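You operate a simulated robot arm through the tools that you are given. There is no shell and no other tool.

You run a simulated two-armed robot. Do the job below in one go: nothing can be reset, and whatever is moved stays where it is left.

## Task
Stack and clamp the 1 mm and 4 mm sieves on the shaker.
Fine: finer one on the round pan, lid on top; clamp arm over, rod down on the lid, wing knob tight; shaker stays off.

Only the result counts: the job must be done as asked and must still hold three seconds after the hand-in. Knocking over, shifting, dropping, spilling or breaking anything else fails it. A push-on lid holds only when it is set on centred and level and pressed home; a screw cap is set on level and turned clockwise until tight.

## Robot
Two 7-joint arms with fingered hands on one trunk, on a base that drives. Base frame: it is fixed to the floor where the robot stands at the start and does not move with it; the origin is under the middle of the robot, x ahead of it, y to its left, z up. Units: m, degrees, N and s.
The left shoulder is at the start at [0.07, 0.132, 1.127], the right one opposite. With the tool pointing down near the work surface each hand reaches from about 0.1 to 0.62 m from the robot's upright axis, wherever it stands, measured 20 degrees to its own side. Places, roughly: black wing knob [-3.6, -2.6, 1.2]; clamp arm [-3.5, -2.6, 1.2]; clamp rod [-3.5, -2.6, 1.3]; round pan (15x15x5 cm) [-3.4, -2.5, 1]; sieve [-3.25, -2.25, 0.75]; sieve lid [-2.75, -2, 0.75]; sieve shaker switch [-3.6, -2.3, 0.9]. Payload 2.3 kg a hand.
The TCP of each hand is the grasp point between the finger pads, 0.025 m short of the fingertips. In the tool frame z runs along the fingers and y along their closing line. Largest opening 0.088 m; the body of the gripper starts 0.029 m behind the TCP. The gripper is a hand of 3 fingers: y runs from the thumb to the fingers, the wrist lies at [-0.013, -0.097, -0.162] in the tool frame, and closing takes about 1.5 s.
Orientation is that of the tool frame in the base frame, as a unit quaternion [w, x, y, z]. With the fingers straight down and the wrist toward the robot, the tool's x, y and z point along [0, 1, 0], [1, 0, 0] and [0, 0, -1] of the base frame.

## Interface
- The arms move only by the tool apply_moves. It takes "left_rows", "right_rows" or both (then of equal length, played together; a hand with none holds still); each is a list of rows, each a list of 6 numbers: the shift along the tool's x, y, z in cm, then the turn, a rotation vector about the tool's x, y, z in degrees. In form: [[x, y, z, wx, wy, wz], ...]. A call has 1 to 20 rows; each row is the pose to reach, as a shift and turn from the pose commanded when the call began, along the tool's axes at that moment. "left_gripper" and "right_gripper" are, for a hand that has rows, the gripper command, from -1 (shut) to 1 (fully open), values between in proportion, set as the call begins (left out, the last holds). Rows are played at 5 a second. More than 0.05 m and 8.6 degrees between two rows, or a gripper value outside its range, and nothing of the call is played. Where a pose cannot be reached the arm comes as near as it can. A force on the tool above 40 N (or 10 N above the force at the start of the call, whichever is more), or a blocked arm, ends the call early, and 0.2 s more pass. Each finger travels about 0.108 m/s and halts on what it meets, pressing with about 26 N; the grip force reading is that of the motor and also rises with nothing between the fingers. The clock runs only during rows and for 0.2 s after the last one: add rows that repeat a pose to give the fingers time. The reply holds the time, the measured pose of the TCP, the force on the tool along the base axes, the opening and the grip force, in the units named above and with some noise, with the torque about the TCP (base axes, N m) and any sound that the robot's microphone picked up, and new pictures: "pictures" is both (left out), scene, wrist or none (wrist: the cameras of the hands that moved).
- Cameras (640 x 400 px; columns grow to the right, rows downward): "scene" is now at [0.1347, 0.0023, 1.4407]; the picture's right is [0.01, -1.00, -0.00], its down [-0.64, -0.01, -0.77] and it looks along [0.77, 0.01, -0.64] (base axes); focal length 263 px, centre (320, 200). "left" rides on the left gripper at [-0.058, -0.085, -0.1] in its tool frame; the picture's right is [-0.67, -0.35, 0.66], its down [0.69, -0.63, 0.37] and it looks along [0.29, 0.69, 0.66] (tool axes); focal length 261 px, centre (320, 200). "right" rides on the right gripper at [0.058, -0.085, -0.099] in its tool frame; the picture's right is [-0.67, 0.35, -0.66], its down [-0.69, -0.63, 0.37] and it looks along [-0.28, 0.69, 0.66] (tool axes); focal length 261 px, centre (320, 200). There is no depth. A picture from a camera that has moved, and an enlarged one, comes with that camera's place and axes in the base frame and with its lens.
- slide_trunk(by): slides the trunk up (or, below 0, down) by that many m; the arms and the scene camera ride with it, the base frame stays. It gives what a move gives, with no picture.
- roll_base(legs): drives the robot by 1 to 6 legs, each [ahead, left, turn to the left] in m, m and degrees, along the robot's own axes; the way and the turn of a leg run together, so that a leg with both is an arc; at most 1.5 m and 180 degrees a leg. The arms and the cameras ride along, it lands a little off, and it stops where it bumps. It gives what a move gives, and a new picture of the scene camera.
- move_fingers(index, middle, thumb_bend, thumb_turn, hand): sets how far each is bent, from 0 (flat) to 1 (curled in); at 0.3 the hand is open as for a grip, at 0.7 the pads meet at the TCP. One left out holds its place. A second passes; each finger stops where it meets its share of the squeeze, and holds until it gets a number again. A gripper value or a shape takes the hand back. It gives what a move gives, with no picture; readings hold the bend of each and the force on the fingers (four entries, about 0 where the hand has none), thumb and palm. thumb_turn goes from beside the hand (0) to across from the fingers (1), as for a grip.
- preshape(shape, hand): the hand has 3 fingers and takes this shape, open, in about a second: jaw (thumb against the fingers, like two jaws); tri (thumb and two fingers); tip (a fingertip pinch); poke (one finger out to press); point (the index stretched); flat (the hand flat); cup (the hand cupped); fist (a fist). The gripper value then closes the fingers along that shape, each until it touches; the sizes above hold for jaw. It gives what a move gives, with no picture.
- turn_head(pan, tilt): turns the head with the scene camera to pan (to the left, within 86 degrees either way) and tilt (down, from -29 to 69), counted from straight ahead of the robot. It gives what a move gives, and a new picture of the scene camera.
- inspect(camera, box): a new picture of the part [left, top, right, bottom] of that camera's present view, enlarged. The clock stands still meanwhile.
- hand_in(): hands the job in; it is judged then, once.

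Places have to be worked out from the pictures, the camera data and where the tool is seen. Open the grippers and draw the arms clear of the work before you hand the job in, unless the task says otherwise.

The tools are called after "Emit:" by a JSON object that holds its "name" and its "arguments". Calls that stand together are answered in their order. apply_moves: Moves the arms, as the interface text tells. Its arguments: {"type":"object","properties":{"left_rows":{"type":"array"},"left_gripper":{"type":"number"},"right_rows":{"type":"array"},"right_gripper":{"type":"number"},"pictures":{"type":"string","enum":["both","scene","wrist","none"]}},"required":[]} The other tools are called the same way: slide_trunk (by) slides the trunk up or down; preshape (shape, hand) gives the hand a shape; move_fingers (index, middle, thumb_bend, thumb_turn, hand) moves the fingers one by one; roll_base (legs) drives the base; turn_head (pan, tilt) turns the head that bears the scene camera; inspect (camera, box) takes an enlarged picture of a part of a camera's view; hand_in () hands the job in.

At the start:

```text
time_s: 0.0
left_tcp_pos: [0.4121, 0.1874, 0.9981]
left_tcp_rot: [0.0, 0.707, 0.707, 0.001]
left_wrist_force: [0.0, 0.8, 0.9]
left_wrist_torque: [-0.03, 0.01, 0.0]
left_finger_gap: 0.0875
left_finger_force: 0.1
left_shape: jaw
left_bend: [0.3, 0.3, 0.3, 0.98]
left_finger forces: [0.0, 0.1, 0.0, 0.1, 0.0, 0.0]
right_tcp_pos: [0.4209, -0.1761, 1.0914]
right_tcp_rot: [0.001, 0.707, 0.707, 0.0]
right_wrist_force: [-0.4, -0.3, 0.4]
right_wrist_torque: [0.01, 0.03, -0.04]
right_finger_gap: 0.0874
right_finger_force: 0.0
right_shape: jaw
right_bend: [0.3, 0.3, 0.3, 0.98]
right_finger forces: [0.0, 0.0, 0.0, 0.0, 0.0, 0.1]
trunk travel left (down, up): [-0.685, 0.155]
robot x, y, heading: [0.0009, -0.0006, -0.2]
head pan, tilt: [0.8, 40.0]
```

scene: 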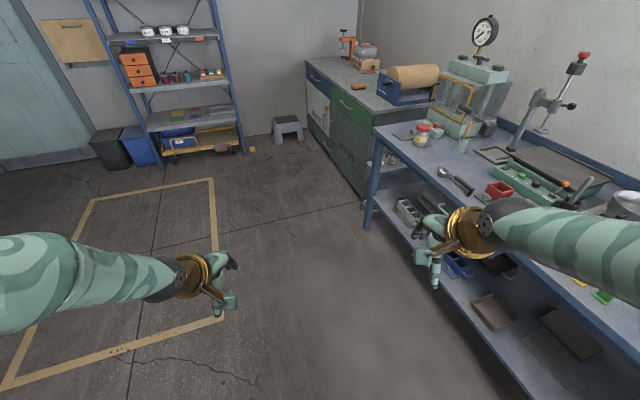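
right: 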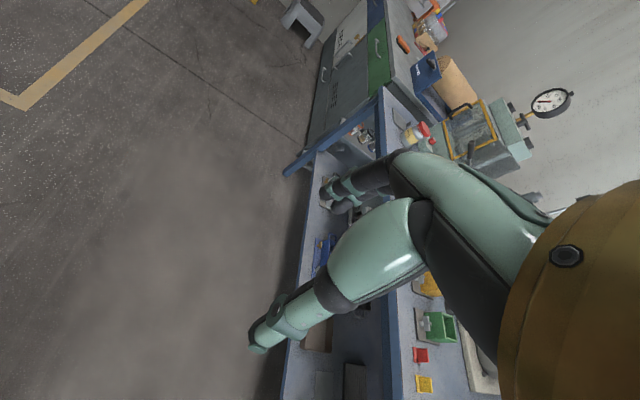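
left: 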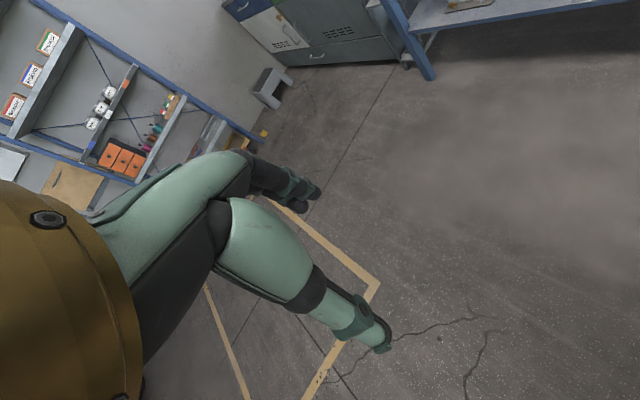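

The pictures show benches ahead and to the right; the shaker is behind me at about [-3.5, -2.5]. I'll turn my head to the right first to see what lies on the way.

Emit:
{"name": "turn_head", "arguments": {"pan": -86, "tilt": 30}}

```text
time_s: 1.6
left_tcp_pos: [0.4131, 0.1871, 0.9992]
left_tcp_rot: [0.0, 0.707, 0.707, -0.001]
left_wrist_force: [0.6, -0.6, -0.3]
left_wrist_torque: [-0.01, -0.02, 0.0]
left_finger_gap: 0.0877
left_finger_force: 0.1
left_shape: jaw
left_bend: [0.3, 0.3, 0.3, 0.98]
left_finger forces: [0.1, 0.1, 0.0, 0.1, 0.0, 0.1]
right_tcp_pos: [0.4217, -0.1756, 1.0904]
right_tcp_rot: [0.0, 0.708, 0.707, 0.001]
right_wrist_force: [0.8, -0.6, -0.8]
right_wrist_torque: [0.01, 0.02, 0.0]
right_finger_gap: 0.0876
right_finger_force: 0.0
right_shape: jaw
right_bend: [0.3, 0.3, 0.3, 0.98]
right_finger forces: [0.0, 0.0, 0.1, 0.0, 0.0, 0.0]
trunk travel left (down, up): [-0.685, 0.155]
robot x, y, heading: [0.0015, 0.0008, 0.1]
head pan, tilt: [-85.9, 30.0]
camera scene: at [0.0561, -0.089, 1.4561], right [-1.0, -0.07, 0.0], down [-0.04, 0.5, -0.87], along [0.06, -0.86, -0.5], focal length 263 px, centre (320, 200)
```

scene: 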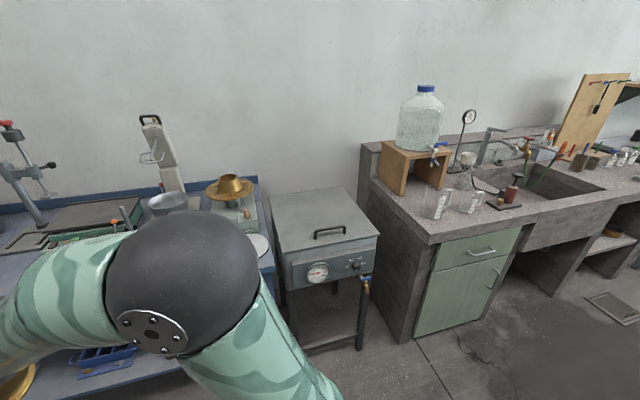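

The way along the right wall holds a sink and a drying oven. I turn left in place (the free side) to face the back of the room.

Emit:
{"name": "roll_base", "arguments": {"legs": [[0, 0, 120]]}}

Emit:
{"name": "turn_head", "arguments": {"pan": 70, "tilt": 25}}

```text
time_s: 7.0
left_tcp_pos: [-0.3659, 0.2685, 0.9995]
left_tcp_rot: [0.001, -0.253, 0.968, 0.0]
left_wrist_force: [0.4, 0.2, -0.1]
left_wrist_torque: [-0.01, 0.0, 0.01]
left_finger_gap: 0.0874
left_finger_force: 0.0
left_shape: jaw
left_bend: [0.3, 0.3, 0.3, 0.98]
left_finger forces: [0.1, 0.0, 0.0, 0.1, 0.0, 0.0]
right_tcp_pos: [-0.0526, 0.4538, 1.0896]
right_tcp_rot: [-0.001, -0.253, 0.967, 0.0]
right_wrist_force: [0.7, 0.1, 0.4]
right_wrist_torque: [0.01, -0.02, 0.01]
right_finger_gap: 0.0876
right_finger_force: 0.0
right_shape: jaw
right_bend: [0.3, 0.3, 0.3, 0.98]
right_finger forces: [0.0, 0.0, 0.0, 0.0, 0.0, 0.1]
trunk travel left (down, up): [-0.685, 0.155]
robot x, y, heading: [0.0001, -0.0016, 119.4]
head pan, tilt: [-85.9, 30.0]
camera scene: at [0.0503, 0.0949, 1.4561], right [0.55, -0.84, 0.0], down [-0.42, -0.28, -0.87], along [0.72, 0.48, -0.5], focal length 263 px, centre (320, 200)
```

scene: 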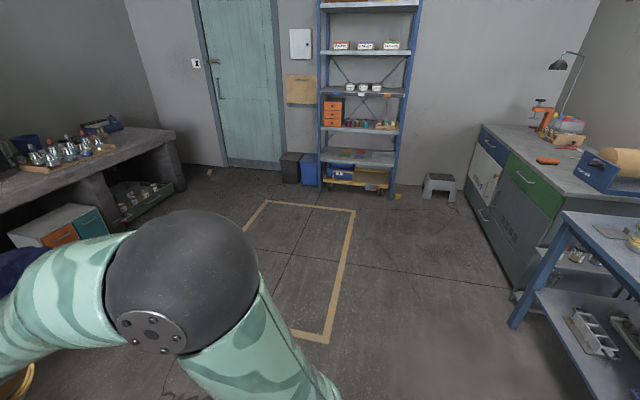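

```text
time_s: 9.4
left_tcp_pos: [-0.366, 0.2693, 0.999]
left_tcp_rot: [-0.001, -0.253, 0.967, 0.0]
left_wrist_force: [0.3, -0.2, -0.9]
left_wrist_torque: [0.01, 0.01, -0.02]
left_finger_gap: 0.0875
left_finger_force: 0.0
left_shape: jaw
left_bend: [0.3, 0.3, 0.3, 0.98]
left_finger forces: [0.0, 0.0, 0.0, 0.0, 0.1, 0.0]
right_tcp_pos: [-0.0536, 0.4533, 1.0897]
right_tcp_rot: [0.001, -0.253, 0.967, 0.0]
right_wrist_force: [-0.3, -1.4, 0.7]
right_wrist_torque: [0.03, -0.01, -0.02]
right_finger_gap: 0.0876
right_finger_force: 0.0
right_shape: jaw
right_bend: [0.3, 0.3, 0.3, 0.98]
right_finger forces: [0.0, 0.0, 0.0, 0.0, 0.0, 0.0]
trunk travel left (down, up): [-0.685, 0.155]
robot x, y, heading: [0.0004, -0.0, 119.4]
head pan, tilt: [70.0, 25.0]
camera scene: at [-0.1163, 0.0303, 1.4641], right [-0.16, 0.99, 0.0], down [0.42, 0.07, -0.91], along [-0.89, -0.15, -0.42], focal length 263 px, centre (320, 200)
```

scene: 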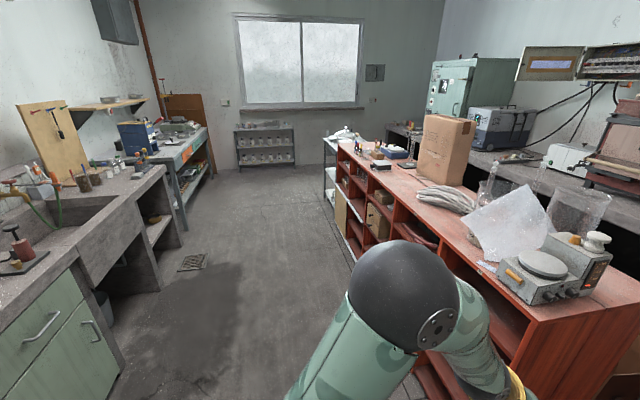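

The room is turned about 21° from the base frame: the corridor runs along about [-0.93, -0.37], the shaker's table is on the left beyond the sink. I turn to face along the corridor and drive on by about 2.6 m.

Emit:
{"name": "roll_base", "arguments": {"legs": [[0, 0, 82], [1.4, 0, 0], [1.2, 0, 0]]}}

Emit:
{"name": "turn_head", "arguments": {"pan": 50, "tilt": 25}}

```text
time_s: 25.5
left_tcp_pos: [-2.7241, -1.2566, 0.9997]
left_tcp_rot: [0.001, 0.822, -0.57, 0.001]
left_wrist_force: [0.2, -0.5, 0.1]
left_wrist_torque: [-0.02, -0.01, -0.02]
left_finger_gap: 0.0874
left_finger_force: 0.1
left_shape: jaw
left_bend: [0.3, 0.3, 0.3, 0.98]
left_finger forces: [0.1, 0.1, 0.0, 0.0, 0.1, 0.0]
right_tcp_pos: [-2.8588, -0.9209, 1.0894]
right_tcp_rot: [0.0, 0.823, -0.569, 0.0]
right_wrist_force: [1.1, 0.5, -0.5]
right_wrist_torque: [0.02, -0.02, 0.01]
right_finger_gap: 0.0878
right_finger_force: 0.0
right_shape: jaw
right_bend: [0.3, 0.3, 0.3, 0.98]
right_finger forces: [0.0, 0.0, 0.0, 0.0, 0.0, 0.0]
trunk travel left (down, up): [-0.685, 0.155]
robot x, y, heading: [-2.4017, -0.9326, -159.4]
head pan, tilt: [70.0, 25.0]
camera scene: at [-2.4501, -1.0447, 1.4641], right [-1.0, -0.01, 0.0], down [-0.01, 0.42, -0.91], along [0.01, -0.91, -0.42], focal length 263 px, centre (320, 200)
```

scene: 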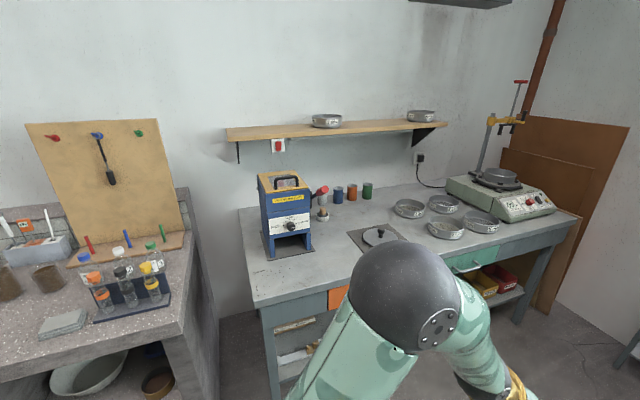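

```text
time_s: 26.3
left_tcp_pos: [-2.7232, -1.2567, 0.9993]
left_tcp_rot: [0.0, 0.822, -0.569, 0.0]
left_wrist_force: [0.7, 0.3, -0.3]
left_wrist_torque: [0.01, -0.01, 0.01]
left_finger_gap: 0.0879
left_finger_force: 0.1
left_shape: jaw
left_bend: [0.3, 0.3, 0.3, 0.98]
left_finger forces: [0.0, 0.0, 0.1, 0.0, 0.0, 0.1]
right_tcp_pos: [-2.8608, -0.9202, 1.0894]
right_tcp_rot: [0.0, 0.822, -0.569, 0.0]
right_wrist_force: [0.5, 0.3, 0.6]
right_wrist_torque: [-0.03, -0.01, -0.01]
right_finger_gap: 0.0874
right_finger_force: 0.2
right_shape: jaw
right_bend: [0.3, 0.3, 0.3, 0.98]
right_finger forces: [0.0, 0.1, 0.1, 0.0, 0.0, 0.0]
trunk travel left (down, up): [-0.685, 0.155]
robot x, y, heading: [-2.4033, -0.9395, -159.3]
head pan, tilt: [50.0, 25.0]
camera scene: at [-2.4822, -1.0398, 1.4641], right [-0.94, 0.33, 0.0], down [0.14, 0.4, -0.91], along [-0.3, -0.86, -0.42], focal length 263 px, centre (320, 200)
```

scene: 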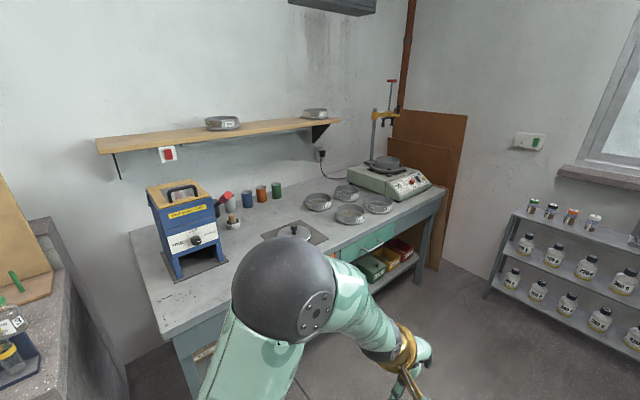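

I see the shaker, four sieves on the table and two on the shelf, and the lid on a mat. I enlarge the area to read labels.

Emit:
{"name": "inspect", "arguments": {"camera": "scene", "box": [260, 160, 450, 250]}}

Emit:
{"name": "inspect", "arguments": {"camera": "scene", "box": [340, 70, 450, 210]}}

Emit:
{"name": "inspect", "arguments": {"camera": "scene", "box": [180, 90, 350, 170]}}

```text
3.37 times, centred on (355, 205) of scene
camera zoom: at [-2.4822, -1.0398, 1.4641], right [-0.94, 0.33, 0.0], down [0.14, 0.4, -0.91], along [-0.3, -0.86, -0.42], focal length 886 px, centre (202, 183)
```

zoom: 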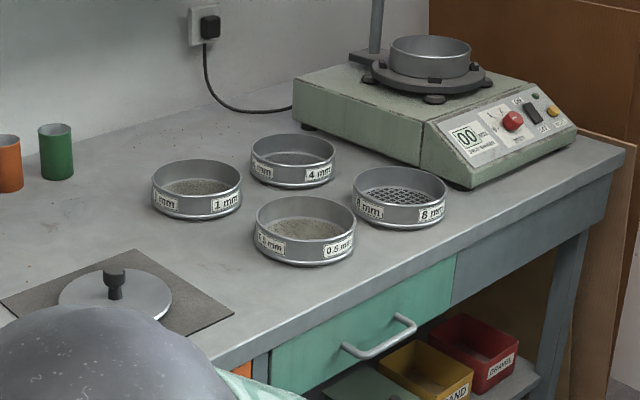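

```text
2.86 times, centred on (395, 140) of scene
camera zoom: at [-2.4822, -1.0398, 1.4641], right [-0.94, 0.33, 0.0], down [0.14, 0.4, -0.91], along [-0.3, -0.86, -0.42], focal length 751 px, centre (106, 371)
```

zoom: 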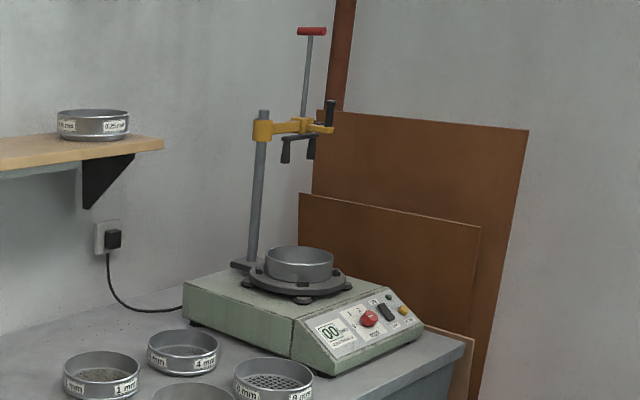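

```text
3.76 times, centred on (265, 130) of scene
camera zoom: at [-2.4822, -1.0398, 1.4641], right [-0.94, 0.33, 0.0], down [0.14, 0.4, -0.91], along [-0.3, -0.86, -0.42], focal length 990 px, centre (527, 464)
```

zoom: 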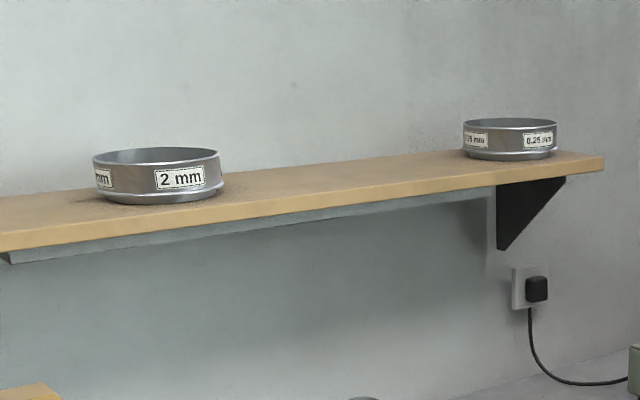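

From the picture I judge: 1 mm sieve around [-2.92, -2.31], 4 mm around [-3.10, -2.33] (with 0.5 mm and 8 mm in front of them), pan around [-3.41, -2.40, 1.0], lid around [-2.70, -2.01]. I drive 1.15 m farther along the corridor and then turn left to face the table from a distance.

Emit:
{"name": "roll_base", "arguments": {"legs": [[1.15, 0, 0], [0, 0, 90.7]]}}

Emit:
{"name": "turn_head", "arguments": {"pan": 0, "tilt": 25}}

```text
time_s: 36.0
left_tcp_pos: [-3.1494, -1.6617, 0.9989]
left_tcp_rot: [0.0, 0.983, 0.182, 0.0]
left_wrist_force: [-0.2, 0.1, -1.0]
left_wrist_torque: [0.0, -0.03, 0.0]
left_finger_gap: 0.0875
left_finger_force: 0.0
left_shape: jaw
left_bend: [0.3, 0.3, 0.3, 0.98]
left_finger forces: [0.0, 0.0, 0.1, 0.0, 0.0, 0.0]
right_tcp_pos: [-3.4847, -1.7986, 1.0906]
right_tcp_rot: [0.0, 0.983, 0.181, 0.001]
right_wrist_force: [-0.3, -0.5, 0.2]
right_wrist_torque: [0.04, 0.01, -0.01]
right_finger_gap: 0.0878
right_finger_force: 0.0
right_shape: jaw
right_bend: [0.3, 0.3, 0.3, 0.98]
right_finger forces: [0.1, 0.0, 0.1, 0.0, 0.0, 0.0]
trunk travel left (down, up): [-0.685, 0.155]
robot x, y, heading: [-3.4721, -1.3431, -69.1]
head pan, tilt: [50.0, 25.0]
camera scene: at [-3.3672, -1.4183, 1.4641], right [-0.33, -0.95, 0.0], down [-0.4, 0.14, -0.91], along [0.86, -0.29, -0.42], focal length 263 px, centre (320, 200)
```

scene: 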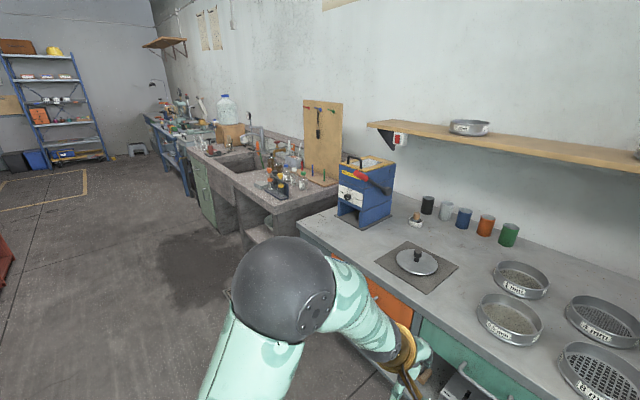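

```text
time_s: 37.1
left_tcp_pos: [-3.149, -1.6607, 0.9978]
left_tcp_rot: [-0.001, 0.983, 0.182, 0.0]
left_wrist_force: [-0.4, 0.3, -0.3]
left_wrist_torque: [-0.02, 0.0, -0.01]
left_finger_gap: 0.0877
left_finger_force: 0.1
left_shape: jaw
left_bend: [0.3, 0.3, 0.3, 0.98]
left_finger forces: [0.1, 0.0, 0.1, 0.0, 0.0, 0.1]
right_tcp_pos: [-3.4846, -1.799, 1.09]
right_tcp_rot: [0.0, 0.983, 0.182, 0.0]
right_wrist_force: [0.7, -0.8, 0.9]
right_wrist_torque: [0.0, 0.0, -0.01]
right_finger_gap: 0.0876
right_finger_force: 0.1
right_shape: jaw
right_bend: [0.3, 0.3, 0.3, 0.98]
right_finger forces: [0.0, 0.1, 0.0, 0.0, 0.0, 0.0]
trunk travel left (down, up): [-0.685, 0.155]
robot x, y, heading: [-3.4722, -1.3457, -69.0]
head pan, tilt: [0.0, 25.0]
camera scene: at [-3.421, -1.4742, 1.4641], right [-0.93, -0.36, 0.0], down [-0.15, 0.39, -0.91], along [0.33, -0.85, -0.42], focal length 263 px, centre (320, 200)
```

scene: 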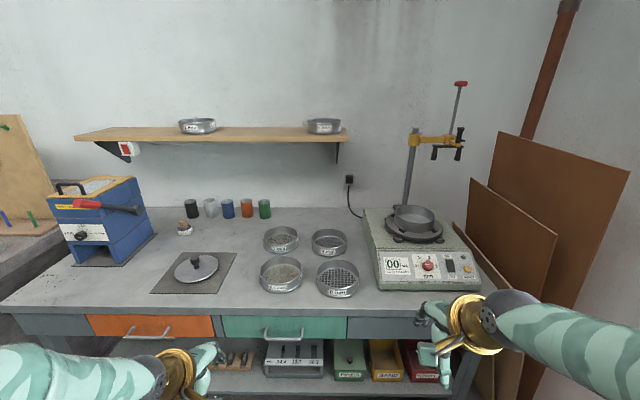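

Now a square view of the table. I enlarge the table area to fix positions.

Emit:
{"name": "inspect", "arguments": {"camera": "scene", "box": [240, 180, 400, 320]}}

Emit:
{"name": "inspect", "arguments": {"camera": "scene", "box": [350, 70, 510, 300]}}

Emit:
{"name": "inspect", "arguments": {"camera": "scene", "box": [140, 200, 300, 320]}}

```text
2.86 times, centred on (320, 250) of scene
camera zoom: at [-3.421, -1.4742, 1.4641], right [-0.93, -0.36, 0.0], down [-0.15, 0.39, -0.91], along [0.33, -0.85, -0.42], focal length 751 px, centre (320, 57)
```

zoom: 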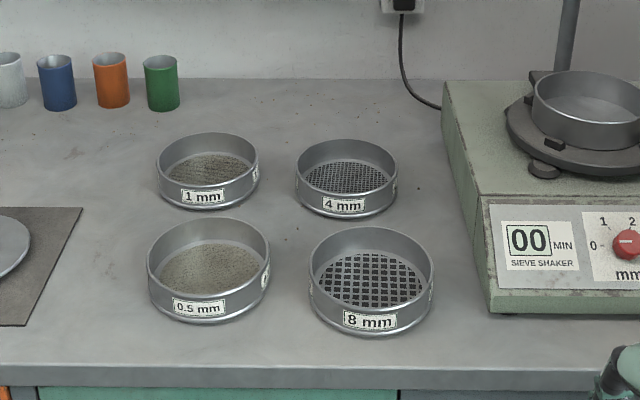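

```text
1.74 times, centred on (430, 185) of scene
camera zoom: at [-3.421, -1.4742, 1.4641], right [-0.93, -0.36, 0.0], down [-0.15, 0.39, -0.91], along [0.33, -0.85, -0.42], focal length 457 px, centre (129, 226)
```

zoom: 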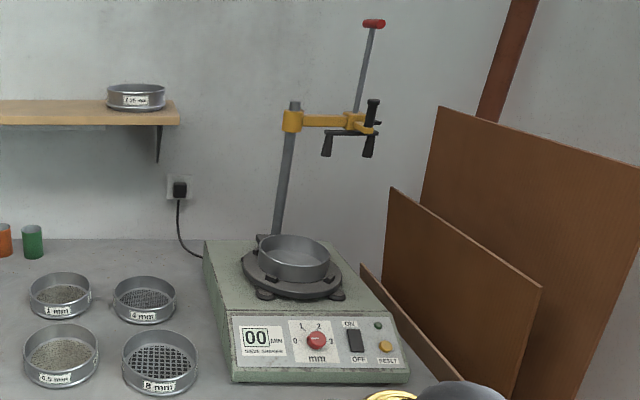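

```text
3.33 times, centred on (220, 260) of scene
camera zoom: at [-3.421, -1.4742, 1.4641], right [-0.93, -0.36, 0.0], down [-0.15, 0.39, -0.91], along [0.33, -0.85, -0.42], focal length 876 px, centre (653, 0)
```

zoom: 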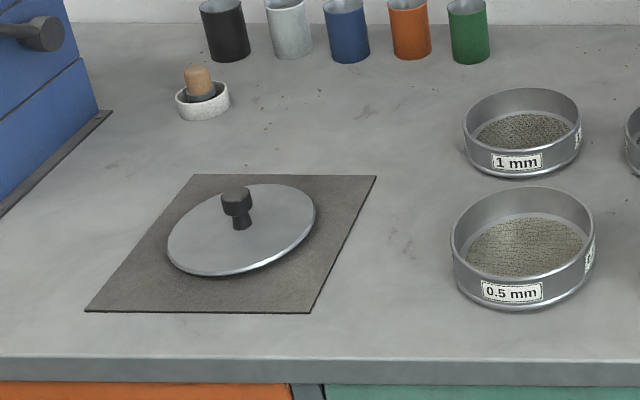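

Next I enlarge the clamp to see how it is built.

Emit:
{"name": "inspect", "arguments": {"camera": "scene", "box": [395, 70, 485, 170]}}

Emit:
{"name": "inspect", "arguments": {"camera": "scene", "box": [360, 170, 480, 290]}}

```text
4.00 times, centred on (440, 120) of scene
camera zoom: at [-3.421, -1.4742, 1.4641], right [-0.93, -0.36, 0.0], down [-0.15, 0.39, -0.91], along [0.33, -0.85, -0.42], focal length 1052 px, centre (-160, 520)
```

zoom: 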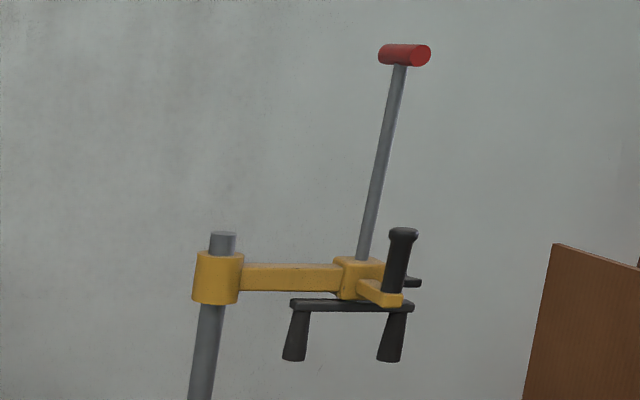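

```text
3.33 times, centred on (420, 230) of scene
camera zoom: at [-3.421, -1.4742, 1.4641], right [-0.93, -0.36, 0.0], down [-0.15, 0.39, -0.91], along [0.33, -0.85, -0.42], focal length 876 px, centre (-13, 100)
```

zoom: 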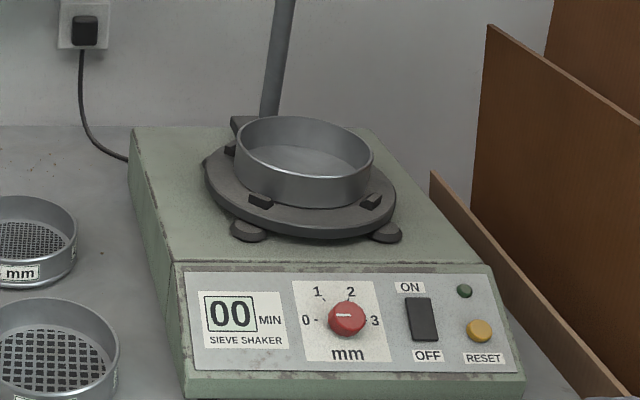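

The clamp: the post stands about 0.17 m behind the pan, the yellow arm is swung to the right, and under its boss is a crossbar with two feet (to straddle the lid's knob). First the sieves: I sidestep left 0.37 m so that the 1 mm sieve is on my right-hand side, then creep toward the table.

Emit:
{"name": "roll_base", "arguments": {"legs": [[0, 0.37, 0], [0.36, 0, 0]]}}

Emit:
{"name": "turn_head", "arguments": {"pan": -10, "tilt": 45}}

```text
time_s: 41.4
left_tcp_pos: [-2.6741, -1.8629, 0.9988]
left_tcp_rot: [0.001, 0.983, 0.183, -0.001]
left_wrist_force: [-0.3, 0.0, -0.2]
left_wrist_torque: [0.01, 0.01, 0.02]
left_finger_gap: 0.0876
left_finger_force: 0.1
left_shape: jaw
left_bend: [0.3, 0.3, 0.3, 0.98]
left_finger forces: [0.1, 0.0, 0.1, 0.0, 0.0, 0.0]
right_tcp_pos: [-3.0102, -2.0008, 1.0899]
right_tcp_rot: [0.0, 0.983, 0.184, 0.0]
right_wrist_force: [-0.1, -0.2, -0.9]
right_wrist_torque: [0.0, 0.02, -0.01]
right_finger_gap: 0.0874
right_finger_force: 0.0
right_shape: jaw
right_bend: [0.3, 0.3, 0.3, 0.98]
right_finger forces: [0.0, 0.0, 0.0, 0.0, 0.0, 0.0]
trunk travel left (down, up): [-0.685, 0.155]
robot x, y, heading: [-2.9985, -1.5504, -69.0]
head pan, tilt: [0.0, 25.0]
camera scene: at [-2.9472, -1.6758, 1.4643], right [-0.93, -0.36, 0.0], down [-0.15, 0.39, -0.91], along [0.33, -0.85, -0.42], focal length 263 px, centre (320, 200)
```

scene: 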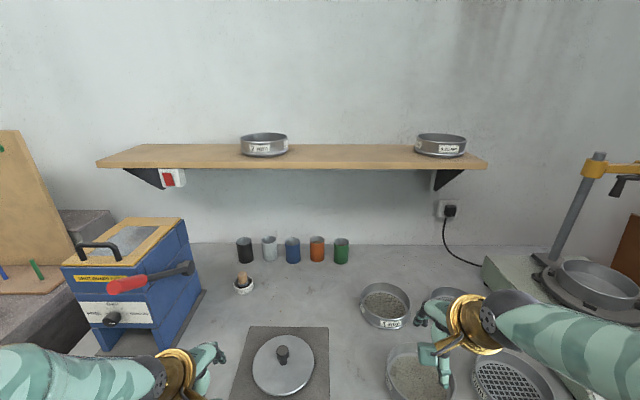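

```text
time_s: 42.2
left_tcp_pos: [-2.6734, -1.8645, 0.9992]
left_tcp_rot: [0.0, 0.983, 0.183, 0.0]
left_wrist_force: [0.7, 0.1, 0.2]
left_wrist_torque: [-0.02, -0.01, 0.02]
left_finger_gap: 0.0879
left_finger_force: 0.1
left_shape: jaw
left_bend: [0.3, 0.3, 0.3, 0.98]
left_finger forces: [0.0, 0.0, 0.0, 0.1, 0.0, 0.0]
right_tcp_pos: [-3.0091, -2.0016, 1.0902]
right_tcp_rot: [0.0, 0.983, 0.184, 0.001]
right_wrist_force: [0.5, 0.6, 0.4]
right_wrist_torque: [0.03, -0.03, 0.0]
right_finger_gap: 0.0875
right_finger_force: 0.1
right_shape: jaw
right_bend: [0.3, 0.3, 0.3, 0.98]
right_finger forces: [0.0, 0.0, 0.0, 0.1, 0.0, 0.0]
trunk travel left (down, up): [-0.685, 0.155]
robot x, y, heading: [-2.9994, -1.5453, -69.0]
head pan, tilt: [-10.0, 45.0]
camera scene: at [-2.9639, -1.6716, 1.4335], right [-0.98, -0.19, 0.0], down [-0.14, 0.69, -0.71], along [0.14, -0.69, -0.71], focal length 263 px, centre (320, 200)
```

scene: 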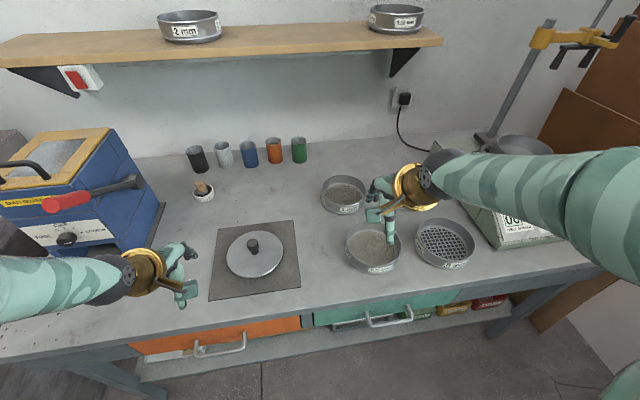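

No bump so far; the 1 mm sieve is now ahead to the right. I enlarge this steeper view to refine positions.

Emit:
{"name": "inspect", "arguments": {"camera": "scene", "box": [300, 150, 500, 280]}}

Emit:
{"name": "inspect", "arguments": {"camera": "scene", "box": [460, 0, 640, 160]}}

```text
3.08 times, centred on (400, 215) of scene
camera zoom: at [-2.9639, -1.6716, 1.4335], right [-0.98, -0.19, 0.0], down [-0.14, 0.69, -0.71], along [0.14, -0.69, -0.71], focal length 809 px, centre (74, 154)
```

zoom: 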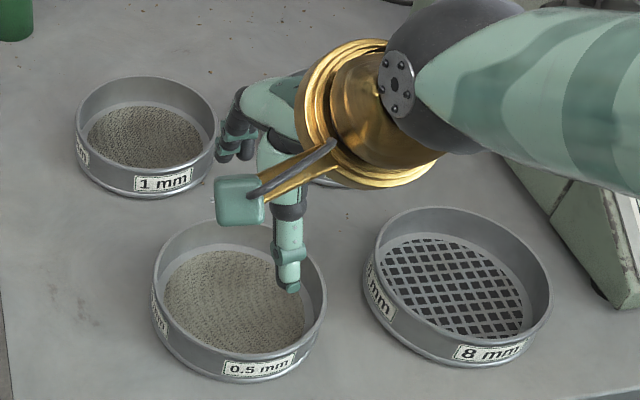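

```text
2.50 times, centred on (550, 80) of scene
camera zoom: at [-2.9639, -1.6716, 1.4335], right [-0.98, -0.19, 0.0], down [-0.14, 0.69, -0.71], along [0.14, -0.69, -0.71], focal length 657 px, centre (-255, 500)
```

zoom: 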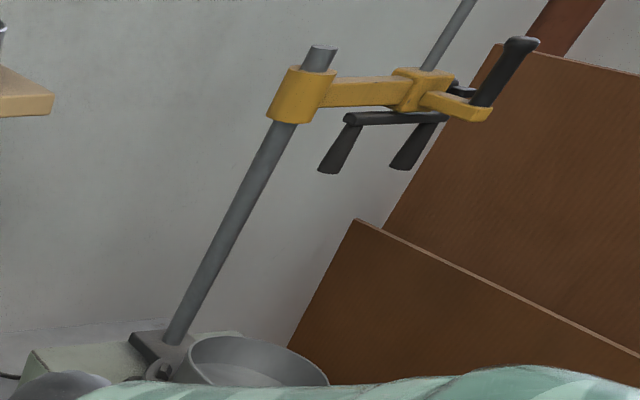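

1 mm sieve: centre about [-2.919, -2.308], rim at z≈0.85, i.e. 0.74 m ahead and 0.20 m right of me. I look down to see how close my base is to the table.

Emit:
{"name": "turn_head", "arguments": {"pan": 0, "tilt": 69}}

```text
time_s: 43.1
left_tcp_pos: [-2.6737, -1.8637, 0.9984]
left_tcp_rot: [0.0, 0.983, 0.183, 0.0]
left_wrist_force: [0.3, -0.4, -1.0]
left_wrist_torque: [0.03, 0.01, 0.01]
left_finger_gap: 0.0876
left_finger_force: 0.1
left_shape: jaw
left_bend: [0.3, 0.3, 0.3, 0.98]
left_finger forces: [0.0, 0.1, 0.0, 0.0, 0.0, 0.0]
right_tcp_pos: [-3.0096, -2.0015, 1.0897]
right_tcp_rot: [0.0, 0.983, 0.183, 0.0]
right_wrist_force: [-0.4, -0.6, 1.0]
right_wrist_torque: [-0.02, 0.04, 0.0]
right_finger_gap: 0.0877
right_finger_force: 0.1
right_shape: jaw
right_bend: [0.3, 0.3, 0.3, 0.98]
right_finger forces: [0.1, 0.0, 0.0, 0.1, 0.0, 0.1]
trunk travel left (down, up): [-0.685, 0.155]
robot x, y, heading: [-2.9964, -1.5455, -68.9]
head pan, tilt: [0.0, 68.8]
camera scene: at [-2.9597, -1.6436, 1.4047], right [-0.93, -0.36, 0.0], down [-0.33, 0.87, -0.36], along [0.13, -0.34, -0.93], focal length 263 px, centre (320, 200)
```

scene: 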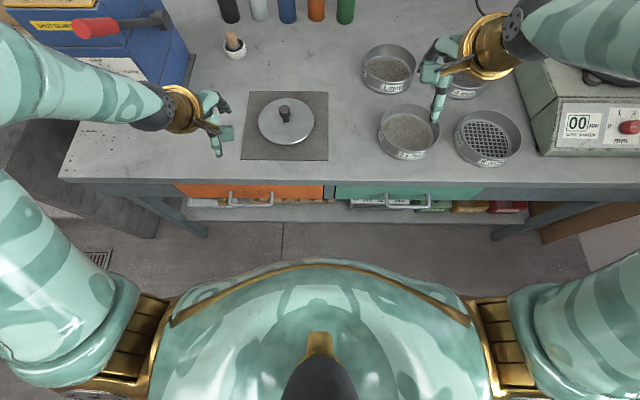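

My chest reaches only about 0.14 m ahead and floor is visible beyond 0.3 m, with the lower shelf set back, so there is room. I creep ahead 0.10 m.

Emit:
{"name": "roll_base", "arguments": {"legs": [[0.1, 0, 0]]}}

Emit:
{"name": "turn_head", "arguments": {"pan": -15, "tilt": 50}}

```text
time_s: 44.3
left_tcp_pos: [-2.639, -1.9555, 0.9998]
left_tcp_rot: [0.002, 0.983, 0.183, 0.0]
left_wrist_force: [0.3, 0.1, -0.1]
left_wrist_torque: [-0.01, -0.02, -0.03]
left_finger_gap: 0.0878
left_finger_force: 0.0
left_shape: jaw
left_bend: [0.3, 0.3, 0.3, 0.98]
left_finger forces: [0.0, 0.1, 0.0, 0.1, 0.0, 0.0]
right_tcp_pos: [-2.9751, -2.0934, 1.0913]
right_tcp_rot: [0.0, 0.983, 0.183, 0.001]
right_wrist_force: [0.1, 0.3, -0.3]
right_wrist_torque: [-0.01, 0.0, 0.0]
right_finger_gap: 0.0875
right_finger_force: 0.0
right_shape: jaw
right_bend: [0.3, 0.3, 0.3, 0.98]
right_finger forces: [0.0, 0.0, 0.0, 0.0, 0.0, 0.0]
trunk travel left (down, up): [-0.685, 0.155]
robot x, y, heading: [-2.9628, -1.6399, -69.0]
head pan, tilt: [0.0, 68.8]
camera scene: at [-2.9251, -1.7335, 1.4049], right [-0.93, -0.36, 0.0], down [-0.33, 0.87, -0.36], along [0.13, -0.34, -0.93], focal length 263 px, centre (320, 200)
```

scene: 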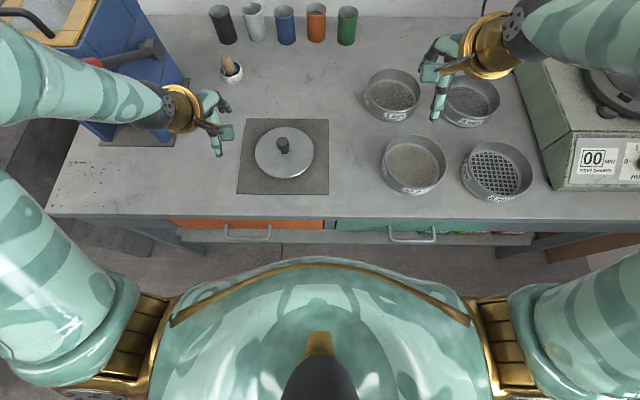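

```text
time_s: 45.1
left_tcp_pos: [-2.6389, -1.958, 0.9984]
left_tcp_rot: [0.001, 0.983, 0.183, 0.0]
left_wrist_force: [-0.7, -0.3, 0.2]
left_wrist_torque: [0.0, 0.0, 0.01]
left_finger_gap: 0.0878
left_finger_force: 0.0
left_shape: jaw
left_bend: [0.3, 0.3, 0.3, 0.98]
left_finger forces: [0.0, 0.1, 0.1, 0.1, 0.1, 0.0]
right_tcp_pos: [-2.9719, -2.0936, 1.0904]
right_tcp_rot: [-0.001, 0.983, 0.183, 0.0]
right_wrist_force: [0.4, 0.0, -0.4]
right_wrist_torque: [-0.01, 0.01, 0.0]
right_finger_gap: 0.0877
right_finger_force: 0.0
right_shape: jaw
right_bend: [0.3, 0.3, 0.3, 0.98]
right_finger forces: [0.1, 0.1, 0.0, 0.0, 0.0, 0.1]
trunk travel left (down, up): [-0.685, 0.155]
robot x, y, heading: [-2.962, -1.6366, -68.9]
head pan, tilt: [-15.0, 50.0]
camera scene: at [-2.9355, -1.7614, 1.4264], right [-0.99, -0.11, 0.0], down [-0.08, 0.76, -0.64], along [0.07, -0.64, -0.77], focal length 263 px, centre (320, 200)
```

scene: 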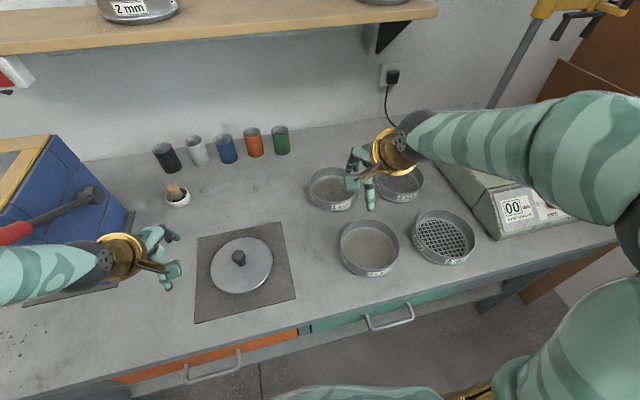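

I enlarge again to fix the 1 mm sieve's centre from here.

Emit:
{"name": "inspect", "arguments": {"camera": "scene", "box": [290, 140, 450, 240]}}

Emit:
{"name": "inspect", "arguments": {"camera": "right", "box": [0, 0, 640, 400]}}

```text
4.00 times, centred on (370, 190) of scene
camera zoom: at [-2.9355, -1.7614, 1.4264], right [-0.99, -0.11, 0.0], down [-0.08, 0.76, -0.64], along [0.07, -0.64, -0.77], focal length 1052 px, centre (120, 240)
```

zoom: 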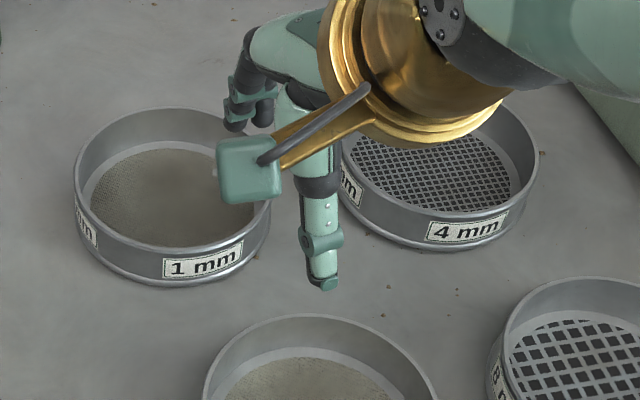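

```text
1.00 times, centred on (320, 200) of right (not enlarged: the box is as wide or as high as the picture)
camera zoom: at [-2.9497, -1.9951, 1.1876], right [-0.5, -0.57, 0.66], down [-0.87, 0.34, -0.37], along [-0.02, -0.75, -0.66], focal length 261 px, centre (320, 200)
```

zoom: 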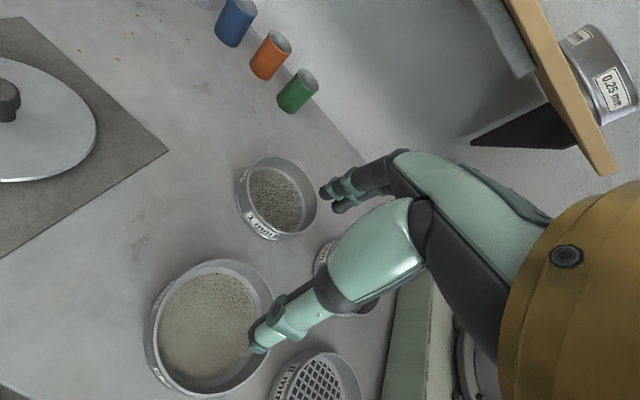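

The 1 mm sieve's centre is at about [-2.918, -2.307], rim diameter ≈0.148, rim at z≈0.84. I move the right hand above its near rim, partly closing the gripper, and check.

Emit:
{"name": "apply_moves", "arguments": {"right_rows": [[-0.7, 3.6, 3, 0, 0, 0], [-1.3, 7.2, 6, 0, 0, 0], [-2.0, 10.8, 9, 0, 0, 0], [-2.6, 14.4, 12, 0, 0, 0], [-2.6, 14.4, 14, 0, 0, 0], [-2.6, 14.4, 14, 0, 0, 0]], "right_gripper": 0.1}}

```text
time_s: 46.5
left_tcp_pos: [-2.6376, -1.9566, 0.9996]
left_tcp_rot: [0.0, 0.983, 0.183, 0.0]
left_wrist_force: [0.0, 0.6, -0.1]
left_wrist_torque: [0.0, 0.0, -0.02]
left_finger_gap: 0.0875
left_finger_force: 0.1
left_shape: jaw
left_bend: [0.3, 0.3, 0.3, 0.98]
left_finger forces: [0.1, 0.0, 0.1, 0.0, 0.0, 0.0]
right_tcp_pos: [-2.9463, -2.2374, 0.9482]
right_tcp_rot: [0.0, 0.983, 0.183, 0.0]
right_wrist_force: [0.5, 0.6, 0.1]
right_wrist_torque: [0.01, 0.01, 0.0]
right_finger_gap: 0.0488
right_finger_force: 0.2
right_shape: jaw
right_bend: [0.74, 0.42, 0.67, 1.0]
right_finger forces: [0.0, 0.1, 0.0, 0.1, 0.0, 0.0]
trunk travel left (down, up): [-0.685, 0.155]
robot x, y, heading: [-2.962, -1.6398, -68.9]
head pan, tilt: [-15.0, 50.0]
camera scene: at [-2.9359, -1.7604, 1.4266], right [-0.99, -0.11, 0.0], down [-0.08, 0.76, -0.64], along [0.07, -0.64, -0.77], focal length 263 px, centre (320, 200)
camera right: at [-2.9227, -2.1384, 1.0466], right [-0.5, -0.57, 0.66], down [-0.87, 0.34, -0.37], along [-0.02, -0.75, -0.66], focal length 261 px, centre (320, 200)
```

scene: 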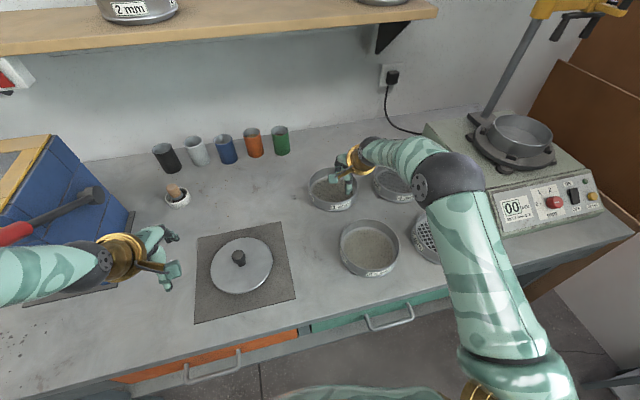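
right: 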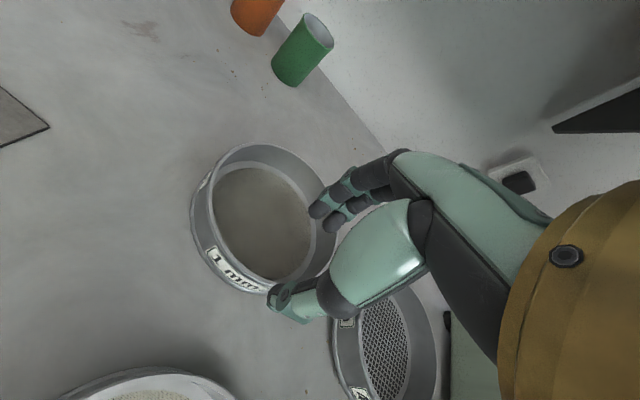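

The hand hovers above the near rim of the 1 mm sieve. The bend readings look uneven, so I look closer at the fingers.

Emit:
{"name": "inspect", "arguments": {"camera": "scene", "box": [290, 120, 430, 220]}}

Emit:
{"name": "inspect", "arguments": {"camera": "right", "box": [180, 120, 460, 340]}}

```text
4.00 times, centred on (360, 170) of scene
camera zoom: at [-2.9359, -1.7604, 1.4266], right [-0.99, -0.11, 0.0], down [-0.08, 0.76, -0.64], along [0.07, -0.64, -0.77], focal length 1052 px, centre (160, 320)
```

zoom: 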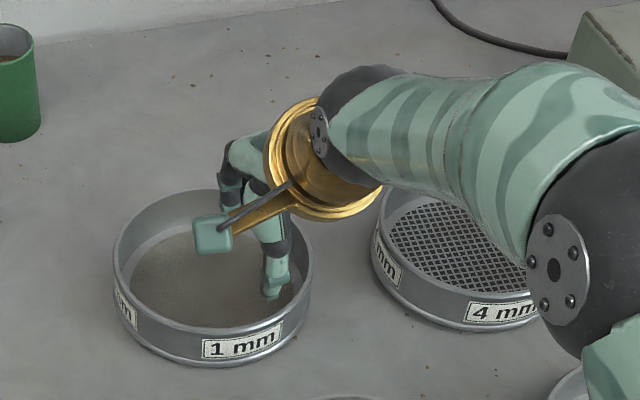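

```text
1.82 times, centred on (320, 230) of right
camera zoom: at [-2.9227, -2.1384, 1.0466], right [-0.5, -0.57, 0.66], down [-0.87, 0.34, -0.37], along [-0.02, -0.75, -0.66], focal length 474 px, centre (320, 146)
```

zoom: 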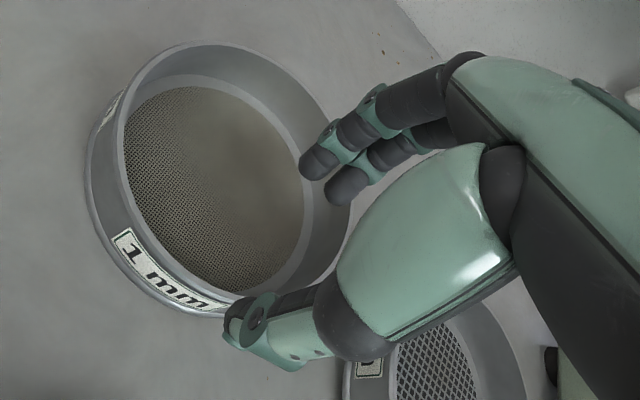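

The alignment with the near rim looks right. I descend 8 cm and check in the wrist camera that the thumb passes outside and the fingers inside the wall.

Emit:
{"name": "apply_moves", "arguments": {"right_rows": [[0, 0, 2.5, 0, 0, 0], [0, 0, 5, 0, 0, 0], [0, 0, 7, 0, 0, 0], [0, 0, 7, 0, 0, 0]]}}

Emit:
{"name": "inspect", "arguments": {"camera": "scene", "box": [290, 120, 430, 220]}}

```text
time_s: 47.5
left_tcp_pos: [-2.638, -1.9556, 0.9988]
left_tcp_rot: [0.0, 0.983, 0.182, 0.0]
left_wrist_force: [0.0, -1.0, -0.6]
left_wrist_torque: [-0.02, -0.01, -0.01]
left_finger_gap: 0.0876
left_finger_force: 0.1
left_shape: jaw
left_bend: [0.3, 0.3, 0.3, 0.98]
left_finger forces: [0.0, 0.1, 0.1, 0.0, 0.1, 0.0]
right_tcp_pos: [-2.9456, -2.2376, 0.8793]
right_tcp_rot: [0.0, 0.983, 0.183, 0.0]
right_wrist_force: [-0.1, -0.1, 0.7]
right_wrist_torque: [0.01, 0.03, 0.02]
right_finger_gap: 0.0487
right_finger_force: 0.0
right_shape: jaw
right_bend: [0.74, 0.42, 0.67, 1.0]
right_finger forces: [0.0, 0.0, 0.1, 0.0, 0.0, 0.0]
trunk travel left (down, up): [-0.685, 0.155]
robot x, y, heading: [-2.9615, -1.6383, -69.0]
head pan, tilt: [-15.0, 50.0]
camera scene: at [-2.9358, -1.7607, 1.4266], right [-0.99, -0.11, 0.0], down [-0.08, 0.76, -0.64], along [0.07, -0.64, -0.77], focal length 263 px, centre (320, 200)
camera right: at [-2.9228, -2.1383, 0.9777], right [-0.5, -0.57, 0.66], down [-0.87, 0.34, -0.37], along [-0.02, -0.75, -0.66], focal length 261 px, centre (320, 200)
```

scene: 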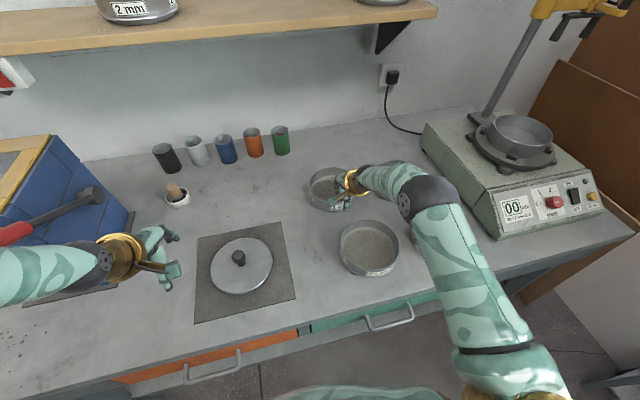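
right: 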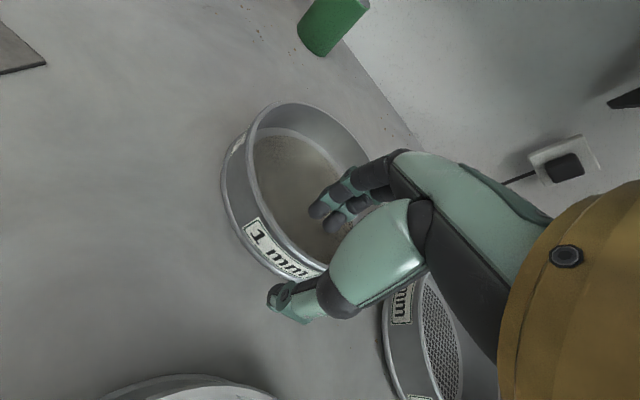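

```text
4.00 times, centred on (360, 170) of scene
camera zoom: at [-2.9358, -1.7607, 1.4266], right [-0.99, -0.11, 0.0], down [-0.08, 0.76, -0.64], along [0.07, -0.64, -0.77], focal length 1052 px, centre (160, 320)
```

zoom: 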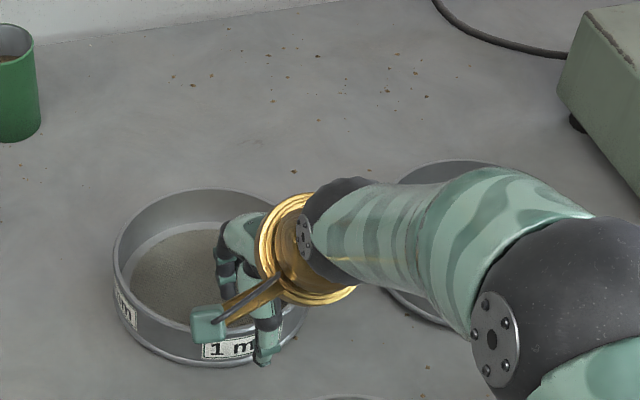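

Thumb is outside, fingers inside. I descend the last 2.6 cm watching the force, so that the tips are about 2 cm below the rim.

Emit:
{"name": "apply_moves", "arguments": {"right_rows": [[0, 0, 1.0, 0, 0, 0], [0, 0, 2.0, 0, 0, 0], [0, 0, 2.6, 0, 0, 0], [0, 0, 2.6, 0, 0, 0]], "pictures": "wrist"}}

Emit:
{"name": "inspect", "arguments": {"camera": "scene", "box": [290, 120, 430, 220]}}

Emit:
{"name": "inspect", "arguments": {"camera": "right", "box": [180, 80, 460, 340]}}

```text
time_s: 48.5
left_tcp_pos: [-2.6369, -1.9566, 0.9987]
left_tcp_rot: [0.0, 0.983, 0.183, 0.0]
left_wrist_force: [-0.3, 0.3, 0.5]
left_wrist_torque: [-0.01, 0.01, 0.0]
left_finger_gap: 0.0878
left_finger_force: 0.0
left_shape: jaw
left_bend: [0.3, 0.3, 0.3, 0.98]
left_finger forces: [0.0, 0.1, 0.2, 0.1, 0.0, 0.1]
right_tcp_pos: [-2.9465, -2.2382, 0.8527]
right_tcp_rot: [0.0, 0.983, 0.183, 0.001]
right_wrist_force: [-0.4, 0.3, 0.3]
right_wrist_torque: [0.01, 0.02, 0.01]
right_finger_gap: 0.0491
right_finger_force: 0.0
right_shape: jaw
right_bend: [0.74, 0.42, 0.67, 1.0]
right_finger forces: [0.1, 0.0, 0.0, 0.0, 0.1, 0.0]
trunk travel left (down, up): [-0.685, 0.155]
robot x, y, heading: [-2.9619, -1.6405, -68.6]
head pan, tilt: [-15.0, 50.0]
camera right: at [-2.9226, -2.1381, 0.9511], right [-0.5, -0.57, 0.66], down [-0.87, 0.34, -0.37], along [-0.02, -0.75, -0.66], focal length 261 px, centre (320, 200)
```

right: 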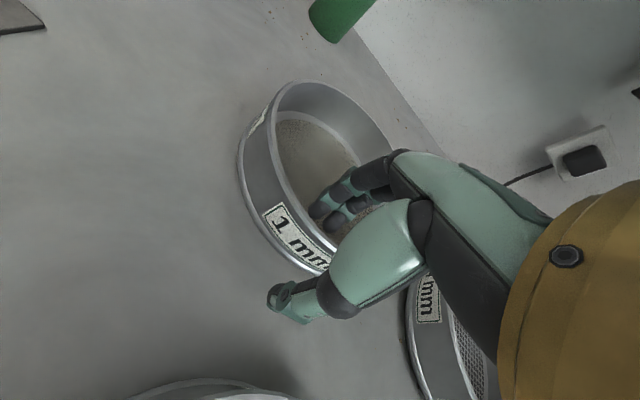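

```text
4.00 times, centred on (360, 170) of scene
camera zoom: at [-2.9358, -1.7609, 1.4266], right [-0.99, -0.11, 0.0], down [-0.08, 0.76, -0.64], along [0.07, -0.64, -0.77], focal length 1052 px, centre (160, 320)
```

zoom: 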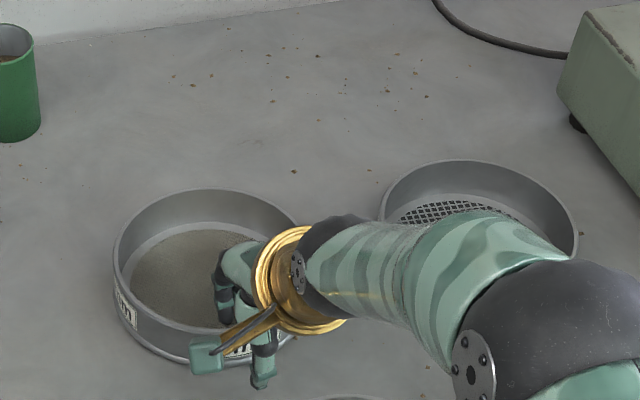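

```text
1.54 times, centred on (320, 210) of right
camera zoom: at [-2.9226, -2.1381, 0.9511], right [-0.5, -0.57, 0.66], down [-0.87, 0.34, -0.37], along [-0.02, -0.75, -0.66], focal length 401 px, centre (320, 185)
```

zoom: 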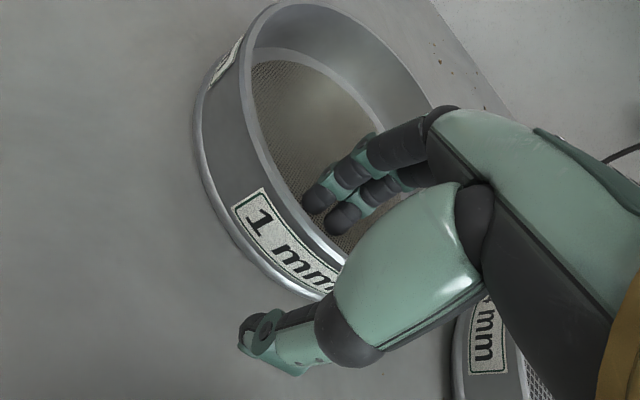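

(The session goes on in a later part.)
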